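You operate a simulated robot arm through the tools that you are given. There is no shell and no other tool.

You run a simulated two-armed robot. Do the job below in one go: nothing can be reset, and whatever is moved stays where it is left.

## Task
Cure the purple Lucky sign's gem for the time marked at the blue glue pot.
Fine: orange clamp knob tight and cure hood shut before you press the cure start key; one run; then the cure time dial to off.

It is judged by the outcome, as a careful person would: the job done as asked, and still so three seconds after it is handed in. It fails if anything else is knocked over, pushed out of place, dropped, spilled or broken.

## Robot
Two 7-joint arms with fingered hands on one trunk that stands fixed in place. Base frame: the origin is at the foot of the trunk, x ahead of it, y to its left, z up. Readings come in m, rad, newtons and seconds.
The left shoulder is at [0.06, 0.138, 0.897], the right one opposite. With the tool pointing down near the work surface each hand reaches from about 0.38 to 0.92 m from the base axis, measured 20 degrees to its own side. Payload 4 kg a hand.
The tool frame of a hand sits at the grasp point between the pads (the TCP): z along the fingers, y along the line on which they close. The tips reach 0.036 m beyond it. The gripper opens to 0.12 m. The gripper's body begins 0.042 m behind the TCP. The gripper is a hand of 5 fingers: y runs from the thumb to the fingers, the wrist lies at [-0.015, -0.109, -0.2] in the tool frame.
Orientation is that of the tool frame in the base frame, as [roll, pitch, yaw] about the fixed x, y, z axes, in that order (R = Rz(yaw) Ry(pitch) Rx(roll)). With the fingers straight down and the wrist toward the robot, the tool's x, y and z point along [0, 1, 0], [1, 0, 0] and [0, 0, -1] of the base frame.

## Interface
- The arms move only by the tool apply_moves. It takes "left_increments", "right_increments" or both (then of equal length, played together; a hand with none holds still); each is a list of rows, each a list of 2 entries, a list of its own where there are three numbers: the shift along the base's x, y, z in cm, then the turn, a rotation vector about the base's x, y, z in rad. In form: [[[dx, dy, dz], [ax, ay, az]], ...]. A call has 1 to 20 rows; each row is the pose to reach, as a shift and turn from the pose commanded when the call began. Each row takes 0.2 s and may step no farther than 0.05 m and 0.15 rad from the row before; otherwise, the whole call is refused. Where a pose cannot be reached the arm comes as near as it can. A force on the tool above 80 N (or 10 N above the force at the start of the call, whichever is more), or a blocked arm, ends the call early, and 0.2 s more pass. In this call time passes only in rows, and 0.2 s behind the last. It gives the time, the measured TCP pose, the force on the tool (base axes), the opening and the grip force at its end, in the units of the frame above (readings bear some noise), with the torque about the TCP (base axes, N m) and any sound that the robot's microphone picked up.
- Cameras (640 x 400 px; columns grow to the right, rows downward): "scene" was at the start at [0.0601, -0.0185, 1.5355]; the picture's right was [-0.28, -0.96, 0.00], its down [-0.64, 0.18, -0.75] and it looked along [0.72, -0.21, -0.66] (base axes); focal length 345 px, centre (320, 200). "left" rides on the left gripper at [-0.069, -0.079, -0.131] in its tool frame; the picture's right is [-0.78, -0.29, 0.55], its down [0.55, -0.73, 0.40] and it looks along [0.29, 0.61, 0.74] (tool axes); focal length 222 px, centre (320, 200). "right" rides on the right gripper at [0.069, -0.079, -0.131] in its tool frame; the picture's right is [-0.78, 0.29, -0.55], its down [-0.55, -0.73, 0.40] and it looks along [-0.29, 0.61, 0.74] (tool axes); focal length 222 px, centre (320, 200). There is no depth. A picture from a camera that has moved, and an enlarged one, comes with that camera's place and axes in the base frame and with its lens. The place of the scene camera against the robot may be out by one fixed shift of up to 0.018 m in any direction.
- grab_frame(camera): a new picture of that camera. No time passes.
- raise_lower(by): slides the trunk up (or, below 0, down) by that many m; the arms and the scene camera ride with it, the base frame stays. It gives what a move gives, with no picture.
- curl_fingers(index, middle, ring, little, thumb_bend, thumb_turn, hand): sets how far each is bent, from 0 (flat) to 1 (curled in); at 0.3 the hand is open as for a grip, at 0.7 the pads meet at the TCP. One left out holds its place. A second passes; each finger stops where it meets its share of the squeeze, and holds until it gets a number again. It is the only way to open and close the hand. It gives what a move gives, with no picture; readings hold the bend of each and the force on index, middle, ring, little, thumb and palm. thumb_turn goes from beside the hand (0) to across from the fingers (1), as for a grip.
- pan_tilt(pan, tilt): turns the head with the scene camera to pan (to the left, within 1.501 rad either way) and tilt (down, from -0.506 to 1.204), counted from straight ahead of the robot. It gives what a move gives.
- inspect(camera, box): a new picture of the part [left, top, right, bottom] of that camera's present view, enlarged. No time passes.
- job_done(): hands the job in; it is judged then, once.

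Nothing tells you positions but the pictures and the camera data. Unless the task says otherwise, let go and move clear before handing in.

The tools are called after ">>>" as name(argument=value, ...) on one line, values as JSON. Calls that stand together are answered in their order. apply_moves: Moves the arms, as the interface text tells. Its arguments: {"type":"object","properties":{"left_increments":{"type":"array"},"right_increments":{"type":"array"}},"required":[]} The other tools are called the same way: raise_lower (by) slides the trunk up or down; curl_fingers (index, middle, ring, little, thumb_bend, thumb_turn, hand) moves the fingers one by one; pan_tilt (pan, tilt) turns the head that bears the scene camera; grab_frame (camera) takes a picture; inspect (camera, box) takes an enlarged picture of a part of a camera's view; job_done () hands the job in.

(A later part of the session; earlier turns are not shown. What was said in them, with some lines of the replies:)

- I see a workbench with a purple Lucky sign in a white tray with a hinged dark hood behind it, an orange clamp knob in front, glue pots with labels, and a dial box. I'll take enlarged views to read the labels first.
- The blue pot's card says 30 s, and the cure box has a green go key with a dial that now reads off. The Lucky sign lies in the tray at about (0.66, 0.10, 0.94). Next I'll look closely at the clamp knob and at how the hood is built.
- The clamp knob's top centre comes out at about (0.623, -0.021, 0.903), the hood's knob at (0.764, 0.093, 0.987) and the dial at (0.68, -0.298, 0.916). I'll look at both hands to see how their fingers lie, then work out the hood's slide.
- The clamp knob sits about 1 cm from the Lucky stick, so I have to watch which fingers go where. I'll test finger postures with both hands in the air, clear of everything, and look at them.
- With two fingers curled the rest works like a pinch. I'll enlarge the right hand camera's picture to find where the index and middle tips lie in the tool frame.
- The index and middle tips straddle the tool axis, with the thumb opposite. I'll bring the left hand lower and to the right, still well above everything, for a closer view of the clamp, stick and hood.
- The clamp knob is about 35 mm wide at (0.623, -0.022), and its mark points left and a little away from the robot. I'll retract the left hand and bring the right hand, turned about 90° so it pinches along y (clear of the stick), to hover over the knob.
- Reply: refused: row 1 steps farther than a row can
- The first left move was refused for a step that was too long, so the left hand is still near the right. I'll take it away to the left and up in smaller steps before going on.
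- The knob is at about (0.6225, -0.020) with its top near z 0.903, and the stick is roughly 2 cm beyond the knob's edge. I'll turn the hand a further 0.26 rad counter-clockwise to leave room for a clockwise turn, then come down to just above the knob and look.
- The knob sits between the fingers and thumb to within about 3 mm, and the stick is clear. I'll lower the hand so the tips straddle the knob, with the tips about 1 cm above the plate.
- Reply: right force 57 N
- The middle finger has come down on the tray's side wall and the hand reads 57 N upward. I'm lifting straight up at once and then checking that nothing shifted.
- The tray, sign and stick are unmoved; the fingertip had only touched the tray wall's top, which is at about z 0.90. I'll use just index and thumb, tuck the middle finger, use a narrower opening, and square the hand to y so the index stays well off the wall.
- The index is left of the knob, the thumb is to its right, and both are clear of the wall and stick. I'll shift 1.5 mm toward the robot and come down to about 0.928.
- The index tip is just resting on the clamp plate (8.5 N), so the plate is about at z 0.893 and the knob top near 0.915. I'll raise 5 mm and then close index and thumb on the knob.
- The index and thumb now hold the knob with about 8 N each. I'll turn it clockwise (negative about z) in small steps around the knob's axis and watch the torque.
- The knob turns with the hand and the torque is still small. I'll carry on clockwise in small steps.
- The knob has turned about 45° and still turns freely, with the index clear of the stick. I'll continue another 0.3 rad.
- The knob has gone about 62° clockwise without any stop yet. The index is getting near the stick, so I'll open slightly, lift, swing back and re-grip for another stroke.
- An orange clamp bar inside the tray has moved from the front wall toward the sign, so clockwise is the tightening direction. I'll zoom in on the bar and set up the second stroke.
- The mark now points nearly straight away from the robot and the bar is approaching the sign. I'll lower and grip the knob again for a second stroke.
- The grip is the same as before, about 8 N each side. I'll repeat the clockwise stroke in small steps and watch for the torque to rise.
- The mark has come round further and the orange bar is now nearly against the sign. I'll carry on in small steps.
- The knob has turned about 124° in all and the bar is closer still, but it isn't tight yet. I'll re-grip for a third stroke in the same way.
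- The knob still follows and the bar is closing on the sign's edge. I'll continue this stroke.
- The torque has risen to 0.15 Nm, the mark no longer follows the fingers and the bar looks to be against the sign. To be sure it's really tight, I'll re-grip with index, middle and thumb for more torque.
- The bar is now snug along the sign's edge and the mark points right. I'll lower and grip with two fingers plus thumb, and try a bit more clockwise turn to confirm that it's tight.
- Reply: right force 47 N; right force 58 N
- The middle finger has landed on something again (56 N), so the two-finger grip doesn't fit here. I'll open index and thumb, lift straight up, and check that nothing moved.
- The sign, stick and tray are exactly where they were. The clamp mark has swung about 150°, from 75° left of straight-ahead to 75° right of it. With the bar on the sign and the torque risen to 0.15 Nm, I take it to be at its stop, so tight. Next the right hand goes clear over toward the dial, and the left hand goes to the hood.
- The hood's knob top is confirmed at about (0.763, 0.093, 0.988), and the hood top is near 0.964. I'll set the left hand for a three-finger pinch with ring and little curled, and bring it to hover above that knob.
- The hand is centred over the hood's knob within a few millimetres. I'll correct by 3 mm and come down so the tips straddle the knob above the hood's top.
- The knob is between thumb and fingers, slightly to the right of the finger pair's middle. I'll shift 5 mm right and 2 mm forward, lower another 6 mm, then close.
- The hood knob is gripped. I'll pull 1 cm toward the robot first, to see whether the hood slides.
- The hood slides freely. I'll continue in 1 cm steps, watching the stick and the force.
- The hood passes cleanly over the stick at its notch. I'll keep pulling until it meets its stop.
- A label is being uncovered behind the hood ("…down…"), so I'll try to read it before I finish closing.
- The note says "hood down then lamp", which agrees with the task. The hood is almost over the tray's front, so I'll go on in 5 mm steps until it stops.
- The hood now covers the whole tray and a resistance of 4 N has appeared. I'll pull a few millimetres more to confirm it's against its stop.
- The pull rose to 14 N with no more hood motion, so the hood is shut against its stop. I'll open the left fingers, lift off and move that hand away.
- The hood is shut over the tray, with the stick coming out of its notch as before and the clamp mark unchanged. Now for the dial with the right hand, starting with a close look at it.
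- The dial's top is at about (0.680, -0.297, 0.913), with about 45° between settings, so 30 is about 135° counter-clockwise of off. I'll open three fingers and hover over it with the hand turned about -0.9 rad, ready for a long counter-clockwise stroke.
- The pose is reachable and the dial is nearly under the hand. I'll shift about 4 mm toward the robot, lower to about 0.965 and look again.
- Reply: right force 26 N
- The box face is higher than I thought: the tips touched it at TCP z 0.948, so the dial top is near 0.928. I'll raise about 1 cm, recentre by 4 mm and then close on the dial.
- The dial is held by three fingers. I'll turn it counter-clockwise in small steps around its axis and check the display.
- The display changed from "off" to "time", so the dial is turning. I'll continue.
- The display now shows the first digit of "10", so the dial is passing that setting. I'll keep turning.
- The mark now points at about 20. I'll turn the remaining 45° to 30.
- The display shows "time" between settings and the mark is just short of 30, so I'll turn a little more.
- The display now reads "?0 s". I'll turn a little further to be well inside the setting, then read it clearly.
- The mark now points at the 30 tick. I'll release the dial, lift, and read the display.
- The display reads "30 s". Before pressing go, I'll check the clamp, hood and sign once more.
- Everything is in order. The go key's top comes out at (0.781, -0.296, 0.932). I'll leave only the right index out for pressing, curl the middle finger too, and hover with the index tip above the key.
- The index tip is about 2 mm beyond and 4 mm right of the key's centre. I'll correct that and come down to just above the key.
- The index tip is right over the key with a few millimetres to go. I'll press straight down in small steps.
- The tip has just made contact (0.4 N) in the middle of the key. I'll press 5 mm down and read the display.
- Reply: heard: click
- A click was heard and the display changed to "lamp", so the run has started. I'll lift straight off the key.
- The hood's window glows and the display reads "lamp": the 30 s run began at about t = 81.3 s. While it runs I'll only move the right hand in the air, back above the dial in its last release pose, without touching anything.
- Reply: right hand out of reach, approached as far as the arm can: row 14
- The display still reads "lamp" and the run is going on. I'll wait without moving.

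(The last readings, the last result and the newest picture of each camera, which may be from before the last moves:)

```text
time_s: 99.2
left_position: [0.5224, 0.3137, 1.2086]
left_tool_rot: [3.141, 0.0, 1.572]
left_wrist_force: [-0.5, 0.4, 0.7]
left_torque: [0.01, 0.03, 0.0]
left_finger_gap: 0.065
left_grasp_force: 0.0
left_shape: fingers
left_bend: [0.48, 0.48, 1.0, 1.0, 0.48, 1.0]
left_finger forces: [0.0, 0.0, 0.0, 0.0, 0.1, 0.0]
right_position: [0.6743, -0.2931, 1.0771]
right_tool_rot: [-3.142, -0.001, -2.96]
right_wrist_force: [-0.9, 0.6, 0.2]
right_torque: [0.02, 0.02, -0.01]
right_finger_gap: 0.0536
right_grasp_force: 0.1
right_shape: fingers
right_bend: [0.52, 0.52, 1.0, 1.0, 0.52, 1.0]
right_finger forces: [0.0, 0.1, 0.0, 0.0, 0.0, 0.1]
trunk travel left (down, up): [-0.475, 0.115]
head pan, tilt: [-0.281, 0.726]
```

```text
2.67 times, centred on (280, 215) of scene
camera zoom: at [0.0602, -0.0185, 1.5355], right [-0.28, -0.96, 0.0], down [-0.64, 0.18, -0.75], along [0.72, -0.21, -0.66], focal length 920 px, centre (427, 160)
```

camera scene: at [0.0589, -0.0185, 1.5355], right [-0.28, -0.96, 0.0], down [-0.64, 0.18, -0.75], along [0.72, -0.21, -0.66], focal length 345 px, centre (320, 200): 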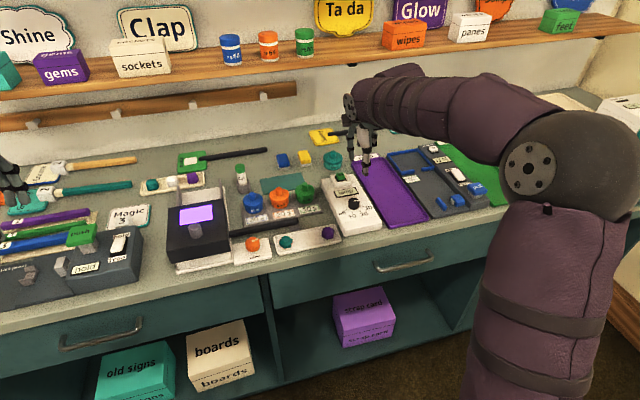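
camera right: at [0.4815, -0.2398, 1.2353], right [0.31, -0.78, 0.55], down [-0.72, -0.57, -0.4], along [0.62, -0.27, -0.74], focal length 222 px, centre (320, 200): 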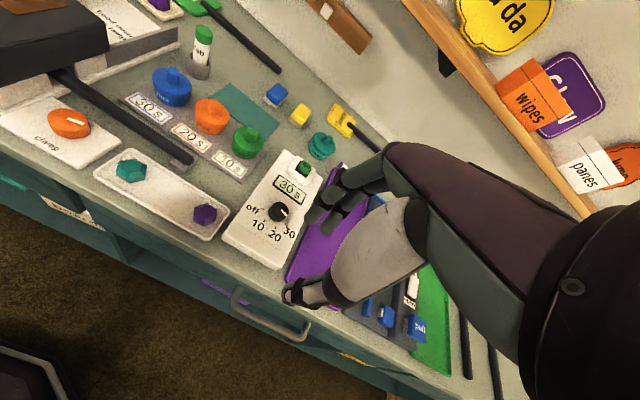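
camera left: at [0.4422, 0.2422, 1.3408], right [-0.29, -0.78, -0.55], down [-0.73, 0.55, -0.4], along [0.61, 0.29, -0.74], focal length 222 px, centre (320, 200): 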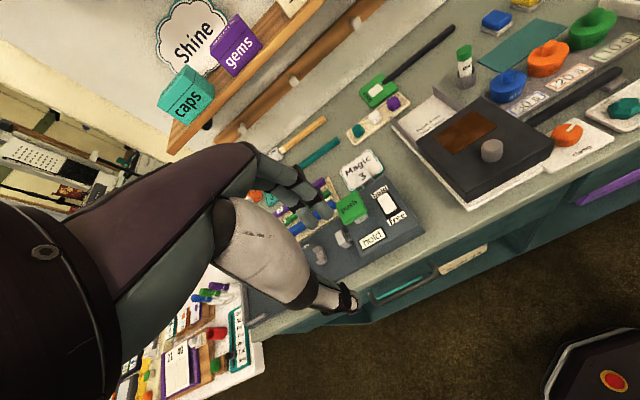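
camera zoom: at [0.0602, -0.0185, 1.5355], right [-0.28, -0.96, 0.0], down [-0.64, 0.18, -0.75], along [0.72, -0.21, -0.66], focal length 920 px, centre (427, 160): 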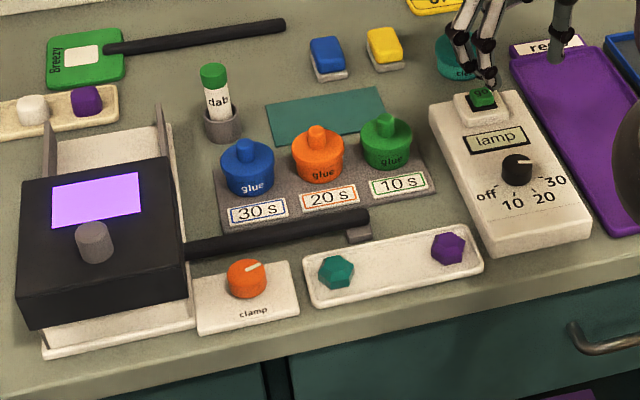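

The lamp is still glowing at t = 99 s. I'll wait about 13 s more.

>>> apply_moves(right_increments=[[[0, 0, 0], [0, 0, 0]], [[0, 0, 0], [0, 0, 0]], [[0, 0, 0], [0, 0, 0]], [[0, 0, 0], [0, 0, 0]], [[0, 0, 0], [0, 0, 0]], [[0, 0, 0], [0, 0, 0]], [[0, 0, 0], [0, 0, 0]], [[0, 0, 0], [0, 0, 0]], [[0, 0, 0], [0, 0, 0]], [[0, 0, 0], [0, 0, 0]], [[0, 0, 0], [0, 0, 0]], [[0, 0, 0], [0, 0, 0]], [[0, 0, 0], [0, 0, 0]], [[0, 0, 0], [0, 0, 0]], [[0, 0, 0], [0, 0, 0]], [[0, 0, 0], [0, 0, 0]], [[0, 0, 0], [0, 0, 0]], [[0, 0, 0], [0, 0, 0]], [[0, 0, 0], [0, 0, 0]], [[0, 0, 0], [0, 0, 0]]])

>>> apply_moves(right_increments=[[[0, 0, 0], [0, 0, 0]], [[0, 0, 0], [0, 0, 0]], [[0, 0, 0], [0, 0, 0]], [[0, 0, 0], [0, 0, 0]], [[0, 0, 0], [0, 0, 0]], [[0, 0, 0], [0, 0, 0]], [[0, 0, 0], [0, 0, 0]], [[0, 0, 0], [0, 0, 0]], [[0, 0, 0], [0, 0, 0]], [[0, 0, 0], [0, 0, 0]], [[0, 0, 0], [0, 0, 0]], [[0, 0, 0], [0, 0, 0]], [[0, 0, 0], [0, 0, 0]], [[0, 0, 0], [0, 0, 0]], [[0, 0, 0], [0, 0, 0]], [[0, 0, 0], [0, 0, 0]], [[0, 0, 0], [0, 0, 0]], [[0, 0, 0], [0, 0, 0]], [[0, 0, 0], [0, 0, 0]], [[0, 0, 0], [0, 0, 0]]])

>>> apply_moves(right_increments=[[[0, 0, 0], [0, 0, 0]], [[0, 0, 0], [0, 0, 0]], [[0, 0, 0], [0, 0, 0]], [[0, 0, 0], [0, 0, 0]], [[0, 0, 0], [0, 0, 0]], [[0, 0, 0], [0, 0, 0]], [[0, 0, 0], [0, 0, 0]], [[0, 0, 0], [0, 0, 0]], [[0, 0, 0], [0, 0, 0]], [[0, 0, 0], [0, 0, 0]], [[0, 0, 0], [0, 0, 0]], [[0, 0, 0], [0, 0, 0]], [[0, 0, 0], [0, 0, 0]], [[0, 0, 0], [0, 0, 0]], [[0, 0, 0], [0, 0, 0]], [[0, 0, 0], [0, 0, 0]], [[0, 0, 0], [0, 0, 0]], [[0, 0, 0], [0, 0, 0]], [[0, 0, 0], [0, 0, 0]], [[0, 0, 0], [0, 0, 0]]])

>>> inspect(camera="scene", box=[160, 150, 400, 280])

```text
time_s: 103.4
left_position: [0.5217, 0.3122, 1.2077]
left_tool_rot: [3.139, -0.001, 1.571]
left_wrist_force: [0.5, -0.5, -0.4]
left_torque: [0.0, -0.01, 0.0]
left_finger_gap: 0.0653
left_grasp_force: 0.1
left_shape: fingers
left_bend: [0.48, 0.48, 1.0, 1.0, 0.48, 1.0]
left_finger forces: [0.0, 0.1, 0.0, 0.0, 0.1, 0.0]
right_position: [0.6729, -0.2928, 1.0781]
right_tool_rot: [-3.141, 0.0, -2.957]
right_wrist_force: [-0.7, 0.0, -0.1]
right_torque: [-0.01, -0.01, 0.05]
right_finger_gap: 0.0534
right_grasp_force: 0.2
right_shape: fingers
right_bend: [0.52, 0.52, 1.0, 1.0, 0.52, 1.0]
right_finger forces: [0.0, 0.1, 0.0, 0.1, 0.1, 0.0]
trunk travel left (down, up): [-0.475, 0.115]
head pan, tilt: [-0.281, 0.726]
```

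```text
time_s: 107.6
left_position: [0.5225, 0.3132, 1.2099]
left_tool_rot: [-3.141, -0.001, 1.571]
left_wrist_force: [-0.5, -0.9, 0.0]
left_torque: [0.0, -0.02, -0.02]
left_finger_gap: 0.0651
left_grasp_force: 0.0
left_shape: fingers
left_bend: [0.48, 0.48, 1.0, 1.0, 0.48, 1.0]
left_finger forces: [0.0, 0.0, 0.0, 0.0, 0.0, 0.0]
right_position: [0.6731, -0.2939, 1.0781]
right_tool_rot: [3.141, 0.0, -2.958]
right_wrist_force: [-0.9, 0.1, 1.0]
right_torque: [0.02, 0.01, 0.0]
right_finger_gap: 0.0537
right_grasp_force: 0.0
right_shape: fingers
right_bend: [0.52, 0.52, 1.0, 1.0, 0.52, 1.0]
right_finger forces: [0.0, 0.0, 0.0, 0.0, 0.1, 0.0]
trunk travel left (down, up): [-0.475, 0.115]
head pan, tilt: [-0.281, 0.726]
```

```text
time_s: 111.8
left_position: [0.5224, 0.3132, 1.2096]
left_tool_rot: [-3.141, 0.0, 1.569]
left_wrist_force: [-0.1, 0.3, 0.0]
left_torque: [-0.01, 0.02, 0.01]
left_finger_gap: 0.0652
left_grasp_force: 0.2
left_shape: fingers
left_bend: [0.48, 0.48, 1.0, 1.0, 0.48, 1.0]
left_finger forces: [0.1, 0.1, 0.0, 0.0, 0.0, 0.0]
right_position: [0.6739, -0.2938, 1.0785]
right_tool_rot: [-3.141, 0.0, -2.958]
right_wrist_force: [0.2, -0.1, 0.2]
right_torque: [0.04, 0.01, -0.02]
right_finger_gap: 0.0533
right_grasp_force: 0.1
right_shape: fingers
right_bend: [0.52, 0.52, 1.0, 1.0, 0.52, 1.0]
right_finger forces: [0.0, 0.1, 0.0, 0.1, 0.0, 0.1]
trunk travel left (down, up): [-0.475, 0.115]
head pan, tilt: [-0.281, 0.726]
```

```text
2.67 times, centred on (280, 215) of scene
camera zoom: at [0.0602, -0.0185, 1.5355], right [-0.28, -0.96, 0.0], down [-0.64, 0.18, -0.75], along [0.72, -0.21, -0.66], focal length 920 px, centre (427, 160)
```

zoom: 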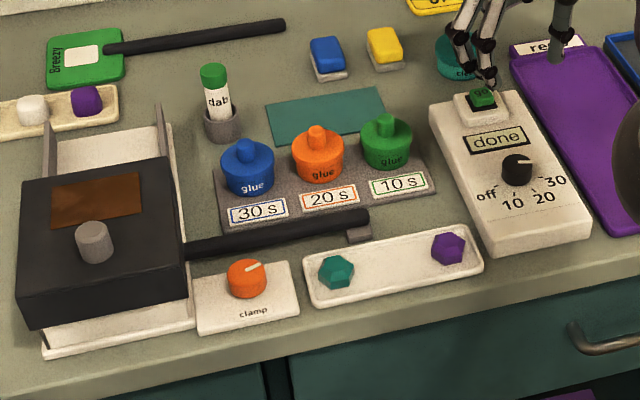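

The display reads "done" and the lamp is out, so the single 30 s run is complete. Now I'll lower the right hand onto the dial to turn it clockwise to off.

>>> apply_moves(right_increments=[[[0, -0.1, -3], [0, 0, -0.05]], [[-0.1, -0.2, -6], [0, 0, -0.05]], [[-0.15, -0.25, -9], [0, 0, -0.05]], [[-0.15, -0.25, -10.8], [0, 0, -0.05]]])

>>> inspect(camera="right", box=[200, 150, 440, 350])

>>> inspect(camera="scene", box=[315, 165, 385, 240])

```text
time_s: 112.8
left_position: [0.5222, 0.3134, 1.2096]
left_tool_rot: [3.14, 0.001, 1.569]
left_wrist_force: [-0.2, -0.6, -0.4]
left_torque: [-0.03, 0.02, -0.01]
left_finger_gap: 0.0652
left_grasp_force: 0.0
left_shape: fingers
left_bend: [0.48, 0.48, 1.0, 1.0, 0.48, 1.0]
left_finger forces: [0.1, 0.0, 0.1, 0.0, 0.0, 0.1]
right_position: [0.6725, -0.2939, 0.9712]
right_tool_rot: [-3.141, -0.001, -3.007]
right_wrist_force: [-0.7, 0.2, 0.6]
right_torque: [0.01, 0.01, -0.05]
right_finger_gap: 0.0535
right_grasp_force: 0.2
right_shape: fingers
right_bend: [0.52, 0.52, 1.0, 1.0, 0.52, 1.0]
right_finger forces: [0.0, 0.0, 0.0, 0.1, 0.0, 0.0]
trunk travel left (down, up): [-0.475, 0.115]
head pan, tilt: [-0.281, 0.726]
```

```text
2.00 times, centred on (320, 250) of right
camera zoom: at [0.614, -0.3816, 1.1003], right [0.74, 0.39, 0.55], down [0.64, -0.66, -0.4], along [0.2, 0.65, -0.74], focal length 444 px, centre (320, 100)
```

zoom: 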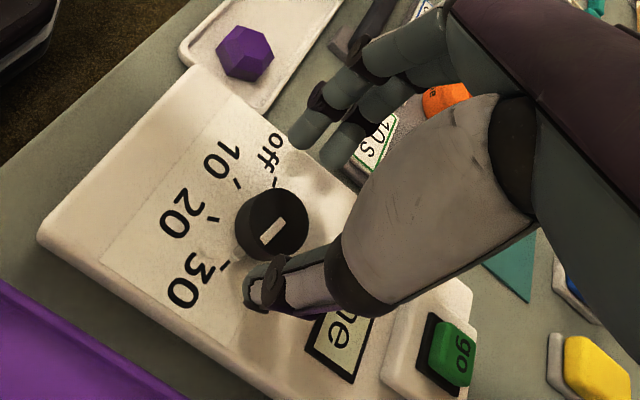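

```text
5.33 times, centred on (350, 202) of scene
camera zoom: at [0.0603, -0.0184, 1.5355], right [-0.28, -0.96, 0.0], down [-0.64, 0.18, -0.75], along [0.72, -0.21, -0.66], focal length 1841 px, centre (160, 187)
```

zoom: 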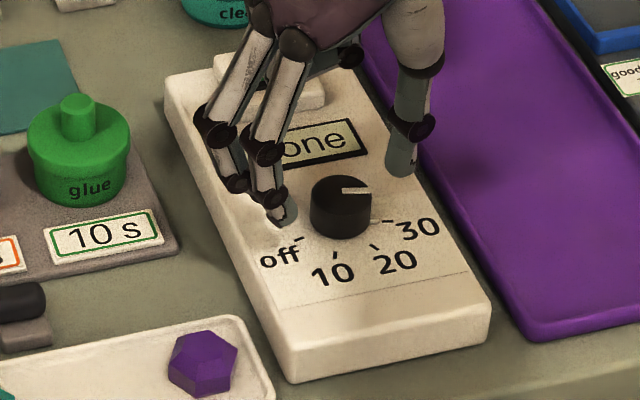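

>>> apply_moves(right_increments=[[[0, -0.2, -0.7], [0, 0, 0]], [[0, -0.2, -1.4], [0, 0, 0]]])

>>> curl_fingers(hand="right", index=0.7, middle=0.7, thumb_bend=0.7)

>>> inspect(camera="scene", box=[315, 165, 385, 240])

```text
time_s: 113.4
left_position: [0.5219, 0.3122, 1.208]
left_tool_rot: [-3.141, 0.0, 1.571]
left_wrist_force: [0.3, 0.6, 1.6]
left_torque: [0.03, 0.02, -0.01]
left_finger_gap: 0.0652
left_grasp_force: 0.1
left_shape: fingers
left_bend: [0.48, 0.48, 1.0, 1.0, 0.48, 1.0]
left_finger forces: [0.1, 0.0, 0.0, 0.0, 0.0, 0.0]
right_position: [0.6714, -0.2948, 0.9553]
right_tool_rot: [-3.141, 0.0, -3.007]
right_wrist_force: [0.2, 0.1, -0.2]
right_torque: [-0.01, 0.0, 0.01]
right_finger_gap: 0.0536
right_grasp_force: 0.1
right_shape: fingers
right_bend: [0.52, 0.52, 1.0, 1.0, 0.52, 1.0]
right_finger forces: [0.0, 0.0, 0.0, 0.1, 0.0, 0.1]
trunk travel left (down, up): [-0.475, 0.115]
head pan, tilt: [-0.281, 0.726]
```

```text
time_s: 114.4
left_position: [0.5227, 0.3127, 1.2096]
left_tool_rot: [3.141, 0.0, 1.571]
left_wrist_force: [0.1, 0.3, -0.7]
left_torque: [0.03, 0.02, 0.01]
left_finger_gap: 0.0651
left_grasp_force: 0.1
left_shape: fingers
left_bend: [0.48, 0.48, 1.0, 1.0, 0.48, 1.0]
left_finger forces: [0.0, 0.0, 0.0, 0.1, 0.0, 0.1]
right_position: [0.6719, -0.2955, 0.9562]
right_tool_rot: [3.14, 0.0, -3.008]
right_wrist_force: [-0.3, 2.0, -3.0]
right_torque: [0.12, 0.03, -0.01]
right_finger_gap: 0.0219
right_grasp_force: 9.7
right_shape: fingers
right_bend: [0.65, 0.66, 1.0, 1.0, 0.64, 1.0]
right_finger forces: [5.0, 5.2, 0.0, 0.1, 8.3, 0.0]
trunk travel left (down, up): [-0.475, 0.115]
head pan, tilt: [-0.281, 0.726]
```

```text
5.33 times, centred on (350, 202) of scene
camera zoom: at [0.0603, -0.0183, 1.5354], right [-0.28, -0.96, 0.0], down [-0.64, 0.18, -0.75], along [0.72, -0.21, -0.66], focal length 1841 px, centre (160, 187)
```

zoom: 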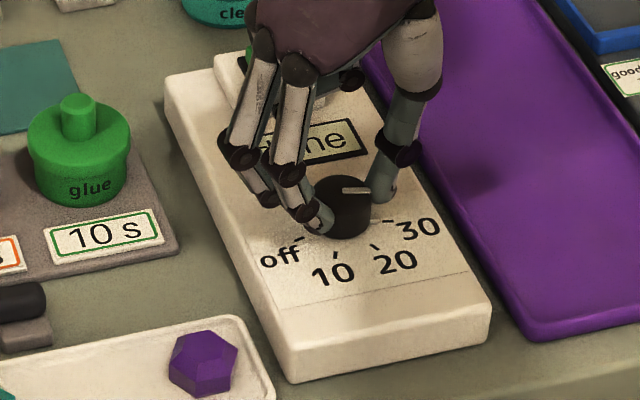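

The dial is held evenly. I'll turn it clockwise around its axis, back toward off.

>>> apply_moves(right_increments=[[[0, 0.05, 0], [0, 0, -0.125]], [[0, 0.1, 0], [0, 0, -0.25]], [[0.01, 0.15, 0], [0, 0, -0.375]], [[0.02, 0.2, 0], [0, 0, -0.5]], [[0.05, 0.24, 0], [0, 0, -0.625]], [[0.07, 0.28, 0], [0, 0, -0.75]], [[0.1, 0.32, 0], [0, 0, -0.875]], [[0.14, 0.36, 0], [0, 0, -1.0]]])

>>> inspect(camera="scene", box=[315, 165, 385, 240])

>>> inspect(camera="right", box=[200, 130, 440, 330])

```text
time_s: 116.2
left_position: [0.5221, 0.3127, 1.2093]
left_tool_rot: [3.141, 0.0, 1.57]
left_wrist_force: [-0.1, 0.5, -0.5]
left_torque: [-0.02, -0.01, -0.03]
left_finger_gap: 0.0652
left_grasp_force: 0.0
left_shape: fingers
left_bend: [0.48, 0.48, 1.0, 1.0, 0.48, 1.0]
left_finger forces: [0.1, 0.0, 0.1, 0.0, 0.0, 0.1]
right_position: [0.6737, -0.2939, 0.9562]
right_tool_rot: [-3.141, 0.002, 2.272]
right_wrist_force: [3.0, 2.9, 0.6]
right_torque: [0.12, -0.12, 0.08]
right_finger_gap: 0.0215
right_grasp_force: 9.9
right_shape: fingers
right_bend: [0.65, 0.65, 1.0, 1.0, 0.64, 1.0]
right_finger forces: [5.3, 6.8, 0.0, 0.0, 8.2, 0.1]
trunk travel left (down, up): [-0.475, 0.115]
head pan, tilt: [-0.281, 0.726]
```

```text
5.33 times, centred on (350, 202) of scene
camera zoom: at [0.0605, -0.0182, 1.5355], right [-0.28, -0.96, 0.0], down [-0.64, 0.18, -0.75], along [0.72, -0.21, -0.66], focal length 1841 px, centre (160, 187)
```

zoom: 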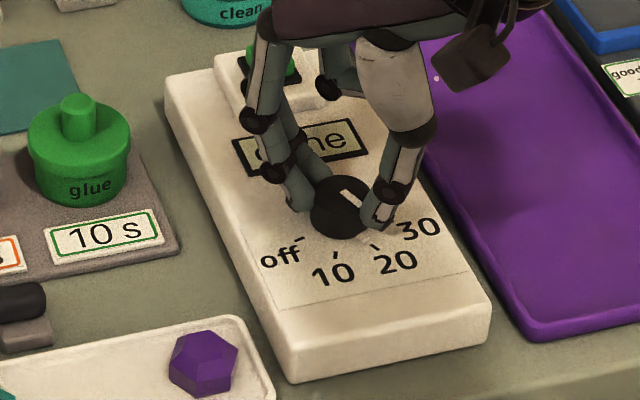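

```text
2.00 times, centred on (320, 230) of right
camera zoom: at [0.5685, -0.2915, 1.0855], right [0.73, -0.41, 0.55], down [-0.21, -0.89, -0.4], along [0.65, 0.18, -0.74], focal length 444 px, centre (320, 140)
```

zoom: 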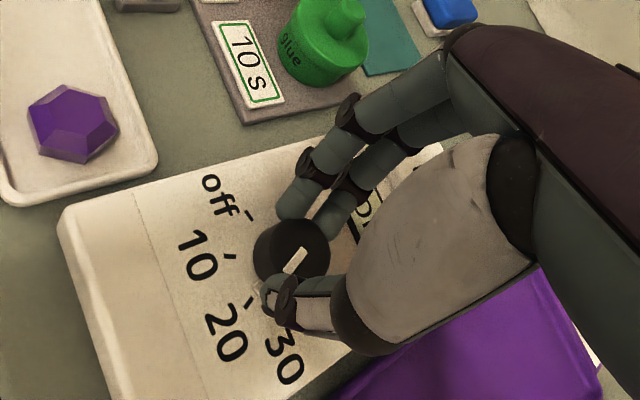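

>>> apply_moves(right_increments=[[[0.04, 0.02, 0], [0, 0, -0.125]], [[0.09, 0.03, 0], [0, 0, -0.25]], [[0.13, 0.04, 0], [0, 0, -0.375]], [[0.18, 0.05, 0], [0, 0, -0.5]], [[0.23, 0.05, 0], [0, 0, -0.625]], [[0.28, 0.05, 0], [0, 0, -0.75]], [[0.33, 0.05, 0], [0, 0, -0.875]], [[0.38, 0.04, 0], [0, 0, -1.0]]])

>>> inspect(camera="scene", box=[315, 165, 385, 240])

>>> inspect(camera="right", box=[200, 150, 440, 350])

```text
time_s: 118.0
left_position: [0.5224, 0.3129, 1.2094]
left_tool_rot: [3.141, 0.0, 1.57]
left_wrist_force: [-0.1, 0.3, -0.4]
left_torque: [0.0, 0.01, -0.02]
left_finger_gap: 0.0653
left_grasp_force: 0.1
left_shape: fingers
left_bend: [0.48, 0.48, 1.0, 1.0, 0.48, 1.0]
left_finger forces: [0.1, 0.1, 0.1, 0.0, 0.0, 0.0]
right_position: [0.6777, -0.2928, 0.9561]
right_tool_rot: [3.14, 0.002, 1.273]
right_wrist_force: [2.0, -0.9, 3.7]
right_torque: [-0.05, -0.1, 0.03]
right_finger_gap: 0.0218
right_grasp_force: 10.6
right_shape: fingers
right_bend: [0.65, 0.65, 1.0, 1.0, 0.64, 1.0]
right_finger forces: [5.7, 6.6, 0.0, 0.0, 9.0, 0.0]
trunk travel left (down, up): [-0.475, 0.115]
head pan, tilt: [-0.281, 0.726]
```

```text
5.33 times, centred on (350, 202) of scene
camera zoom: at [0.0603, -0.0181, 1.5355], right [-0.28, -0.96, 0.0], down [-0.64, 0.18, -0.75], along [0.72, -0.21, -0.66], focal length 1841 px, centre (160, 187)
```

zoom: 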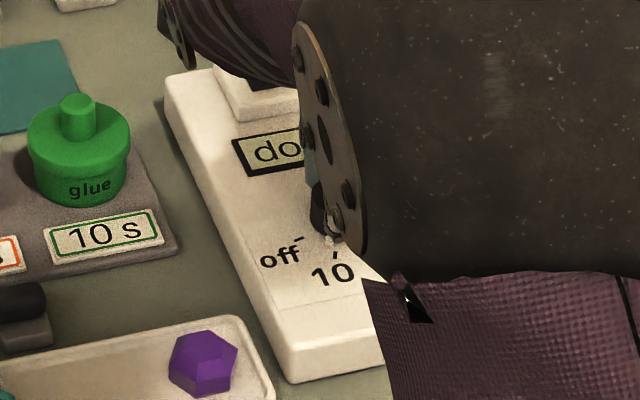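

```text
2.00 times, centred on (320, 250) of right
camera zoom: at [0.6222, -0.2045, 1.0853], right [0.05, -0.84, 0.55], down [-0.86, -0.31, -0.4], along [0.5, -0.45, -0.74], focal length 444 px, centre (320, 100)
```

zoom: 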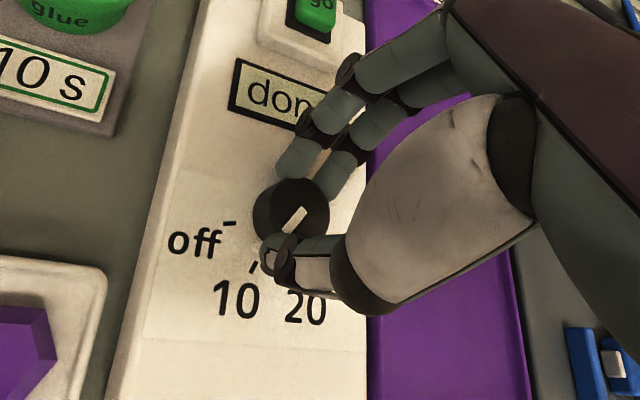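

The mark is now near 10. I'll turn on to off, watching for the display to change.

>>> apply_moves(right_increments=[[[0.04, -0.02, 0], [0, 0, -0.12]], [[0.09, -0.04, 0], [0, 0, -0.24]], [[0.12, -0.07, 0], [0, 0, -0.36]], [[0.15, -0.09, 0], [0, 0, -0.48]]])

>>> inspect(camera="right", box=[200, 150, 440, 350])

>>> grab_frame(camera="scene")

```text
time_s: 119.0
left_position: [0.5225, 0.3122, 1.2088]
left_tool_rot: [-3.141, 0.0, 1.572]
left_wrist_force: [0.2, -0.2, -0.3]
left_torque: [-0.02, 0.01, -0.04]
left_finger_gap: 0.0658
left_grasp_force: 0.1
left_shape: fingers
left_bend: [0.48, 0.48, 1.0, 1.0, 0.48, 1.0]
left_finger forces: [0.0, 0.1, 0.1, 0.0, 0.0, 0.1]
right_position: [0.6771, -0.2934, 0.9543]
right_tool_rot: [-3.14, 0.0, 0.792]
right_wrist_force: [0.8, -4.7, 5.5]
right_torque: [-0.2, -0.08, 0.07]
right_finger_gap: 0.0213
right_grasp_force: 11.2
right_shape: fingers
right_bend: [0.65, 0.65, 1.0, 1.0, 0.64, 1.0]
right_finger forces: [5.7, 8.2, 0.0, 0.0, 8.4, 0.0]
trunk travel left (down, up): [-0.475, 0.115]
head pan, tilt: [-0.281, 0.726]
```

```text
2.00 times, centred on (320, 250) of right
camera zoom: at [0.6711, -0.19, 1.085], right [-0.34, -0.76, 0.55], down [-0.91, 0.12, -0.4], along [0.23, -0.63, -0.74], focal length 444 px, centre (320, 100)
```

zoom: 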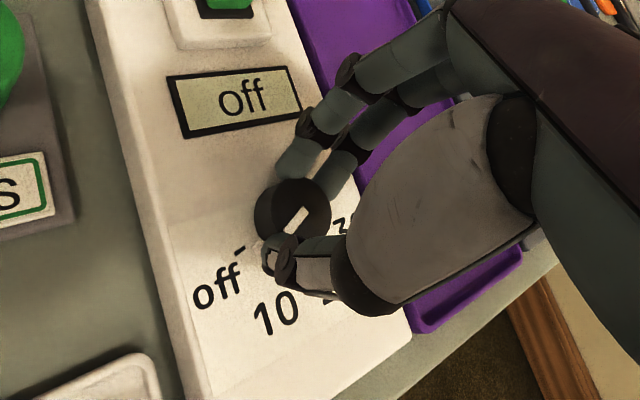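

```text
taken
camera scene: at [0.0599, -0.0185, 1.5355], right [-0.28, -0.96, 0.0], down [-0.64, 0.18, -0.75], along [0.72, -0.21, -0.66], focal length 345 px, centre (320, 200)
```

scene: 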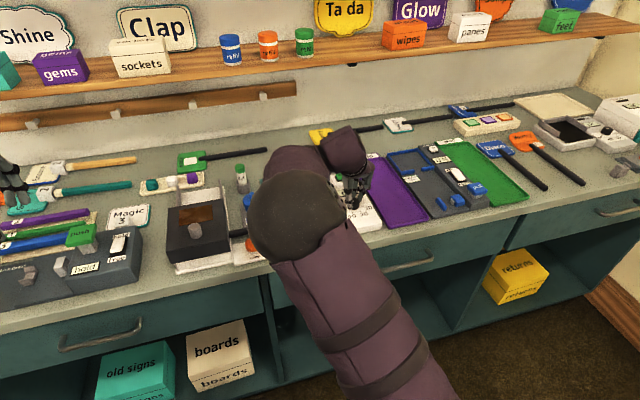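

The display reads "off". I'll turn about 0.2 rad more to sit well on the off mark, as it was at the start.

>>> apply_moves(right_increments=[[[0.03, -0.03, 0.05], [0, 0, -0.1]], [[0.05, -0.05, 0.05], [0, 0, -0.2]]])

>>> inspect(camera="right", box=[200, 150, 440, 350])

```text
time_s: 119.6
left_position: [0.5227, 0.3134, 1.2094]
left_tool_rot: [3.141, 0.0, 1.572]
left_wrist_force: [-0.1, 1.5, -0.5]
left_torque: [0.01, 0.0, 0.0]
left_finger_gap: 0.0653
left_grasp_force: 0.0
left_shape: fingers
left_bend: [0.48, 0.48, 1.0, 1.0, 0.48, 1.0]
left_finger forces: [0.0, 0.1, 0.1, 0.0, 0.0, 0.1]
right_position: [0.6789, -0.2952, 0.9571]
right_tool_rot: [3.141, 0.0, 0.592]
right_wrist_force: [1.2, -6.1, 2.9]
right_torque: [-0.26, -0.05, 0.07]
right_finger_gap: 0.0216
right_grasp_force: 11.0
right_shape: fingers
right_bend: [0.65, 0.65, 1.0, 1.0, 0.65, 1.0]
right_finger forces: [6.3, 8.4, 0.1, 0.0, 7.4, 0.0]
trunk travel left (down, up): [-0.475, 0.115]
head pan, tilt: [-0.281, 0.726]
```

```text
2.00 times, centred on (320, 250) of right
camera zoom: at [0.6921, -0.191, 1.0854], right [-0.49, -0.68, 0.55], down [-0.87, 0.3, -0.4], along [0.1, -0.67, -0.74], focal length 444 px, centre (320, 100)
```

zoom: 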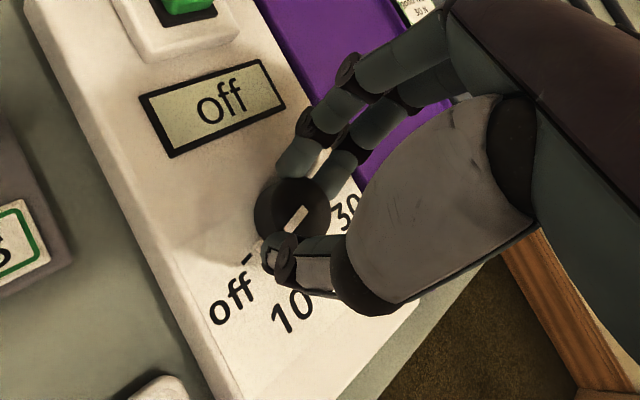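

The mark points at off and the display reads "off". I'll release the dial, lift straight up and withdraw.

>>> curl_fingers(hand="right", index=0.52, middle=0.52, thumb_bend=0.52)

>>> apply_moves(right_increments=[[[0, 0, 1.5], [0, 0, 0]], [[0, 0, 4], [0, 0, 0]], [[0, 0, 8], [0, 0, 0]], [[0, 0, 12], [0, 0, 0.1]], [[-2, -0.5, 14], [0, 0, 0.24]], [[-5, -1, 16], [0, 0, 0.38]], [[-8, -1.5, 17], [0, 0, 0.52]], [[-11, -2, 18], [0, 0, 0.66]], [[-14, -2.5, 19], [0, 0, 0.8]], [[-17, -3, 20], [0, 0, 0.94]], [[-20, -3.5, 22], [0, 0, 0.98]], [[-22, -4, 24], [0, 0, 0.98]]])

>>> grab_frame(camera="scene")

>>> inspect(camera="scene", box=[155, 150, 395, 290])

```text
time_s: 120.6
left_position: [0.5223, 0.3124, 1.2086]
left_tool_rot: [3.141, 0.0, 1.57]
left_wrist_force: [-0.1, -0.1, 0.6]
left_torque: [-0.03, -0.01, -0.01]
left_finger_gap: 0.0654
left_grasp_force: 0.1
left_shape: fingers
left_bend: [0.48, 0.48, 1.0, 1.0, 0.48, 1.0]
left_finger forces: [0.1, 0.0, 0.0, 0.0, 0.0, 0.0]
right_position: [0.6788, -0.2936, 0.9553]
right_tool_rot: [3.142, 0.001, 0.594]
right_wrist_force: [-0.2, 0.7, -0.6]
right_torque: [-0.04, -0.06, 0.03]
right_finger_gap: 0.0531
right_grasp_force: 0.0
right_shape: fingers
right_bend: [0.52, 0.52, 1.0, 1.0, 0.52, 1.0]
right_finger forces: [0.1, 0.0, 0.0, 0.0, 0.0, 0.1]
trunk travel left (down, up): [-0.475, 0.115]
head pan, tilt: [-0.281, 0.726]
```

```text
time_s: 123.2
left_position: [0.5221, 0.3137, 1.2084]
left_tool_rot: [3.141, 0.0, 1.571]
left_wrist_force: [-0.4, 0.7, 1.0]
left_torque: [0.0, -0.03, 0.0]
left_finger_gap: 0.0653
left_grasp_force: 0.1
left_shape: fingers
left_bend: [0.48, 0.48, 1.0, 1.0, 0.48, 1.0]
left_finger forces: [0.1, 0.1, 0.1, 0.0, 0.1, 0.0]
right_position: [0.461, -0.3328, 1.1968]
right_tool_rot: [-3.141, 0.002, 1.575]
right_wrist_force: [-0.1, -1.0, 0.0]
right_torque: [0.02, -0.01, 0.0]
right_finger_gap: 0.0531
right_grasp_force: 0.0
right_shape: fingers
right_bend: [0.52, 0.52, 1.0, 1.0, 0.52, 1.0]
right_finger forces: [0.0, 0.0, 0.1, 0.0, 0.0, 0.1]
trunk travel left (down, up): [-0.475, 0.115]
head pan, tilt: [-0.281, 0.726]
```

```text
taken
camera scene: at [0.0599, -0.0182, 1.5355], right [-0.28, -0.96, 0.0], down [-0.64, 0.18, -0.75], along [0.72, -0.21, -0.66], focal length 345 px, centre (320, 200)
```

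scene: 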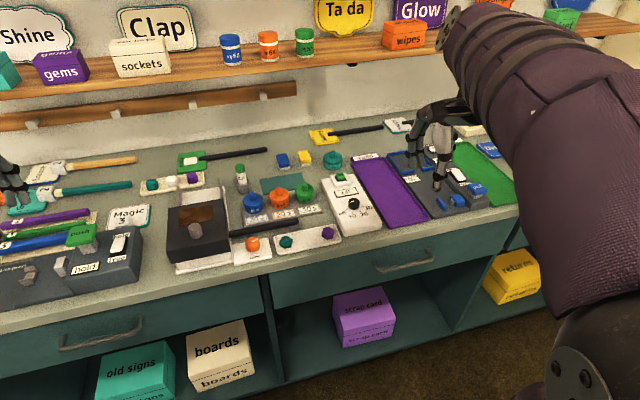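

```text
2.67 times, centred on (275, 220) of scene
camera zoom: at [0.0599, -0.0182, 1.5355], right [-0.28, -0.96, 0.0], down [-0.64, 0.18, -0.75], along [0.72, -0.21, -0.66], focal length 920 px, centre (440, 147)
```

zoom: 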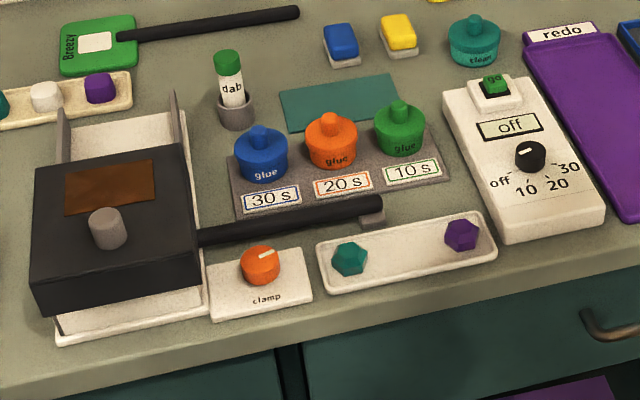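

The hands are clear and the display reads "off". One last close look at the dial, then I'll hand in.

>>> inspect(camera="scene", box=[315, 165, 385, 240])

>>> inspect(camera="left", box=[380, 40, 640, 240])

```text
5.33 times, centred on (350, 202) of scene
camera zoom: at [0.0599, -0.0182, 1.5355], right [-0.28, -0.96, 0.0], down [-0.64, 0.18, -0.75], along [0.72, -0.21, -0.66], focal length 1841 px, centre (160, 187)
```

zoom: 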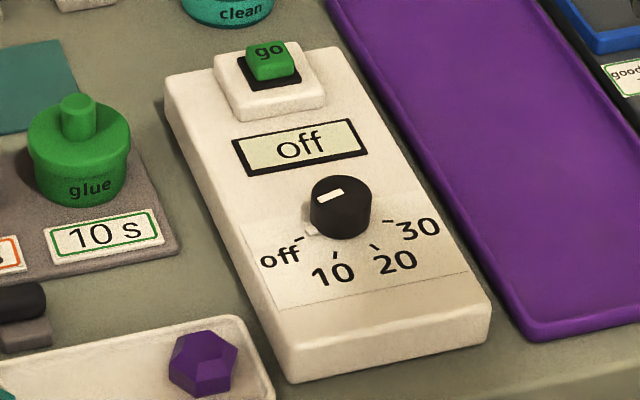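

```text
2.00 times, centred on (510, 140) of left
camera zoom: at [0.4423, 0.2419, 1.3408], right [-0.29, -0.79, -0.55], down [-0.73, 0.55, -0.4], along [0.61, 0.29, -0.74], focal length 444 px, centre (-60, 320)
```

zoom: 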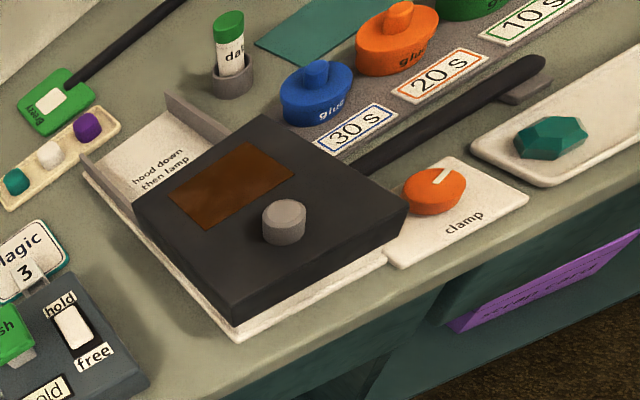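

The dial is back at off, the clamp is tight, the hood is shut, one 30 s run is done, and everything else is in its place. I'm handing the job in.

>>> job_done()

```text
The job is handed in.
```

The Lucky sign's gem has had one 30 s cure, the time on the card at the blue glue pot, and I've handed the job in.

- **Clamp:** I turned the orange knob clockwise until it stopped turning and the clamp bar lay against the sign. It stopped against a modest torque (0.15 Nm). A firmer grip to double-check didn't fit between the tray wall and the stick, so I went by the stop and the bar's position.
- **Hood:** I pulled it shut over the tray until it met its stop, before pressing go.
- **Run:** I set the dial to 30 and pressed go once. The lamp lit, and the display went from "lamp" to "done".
- **Dial:** It is back at off and the display reads "off". The hood is still shut and the clamp still tight.

A fingertip pressed down on the tray wall once, and once on the wall or the stick, each time with up to about 57 N. The tips also pressed on the face of the cure box with about 25 N. I lifted off each time, and in the pictures the tray, sign, stick and box had not moved.
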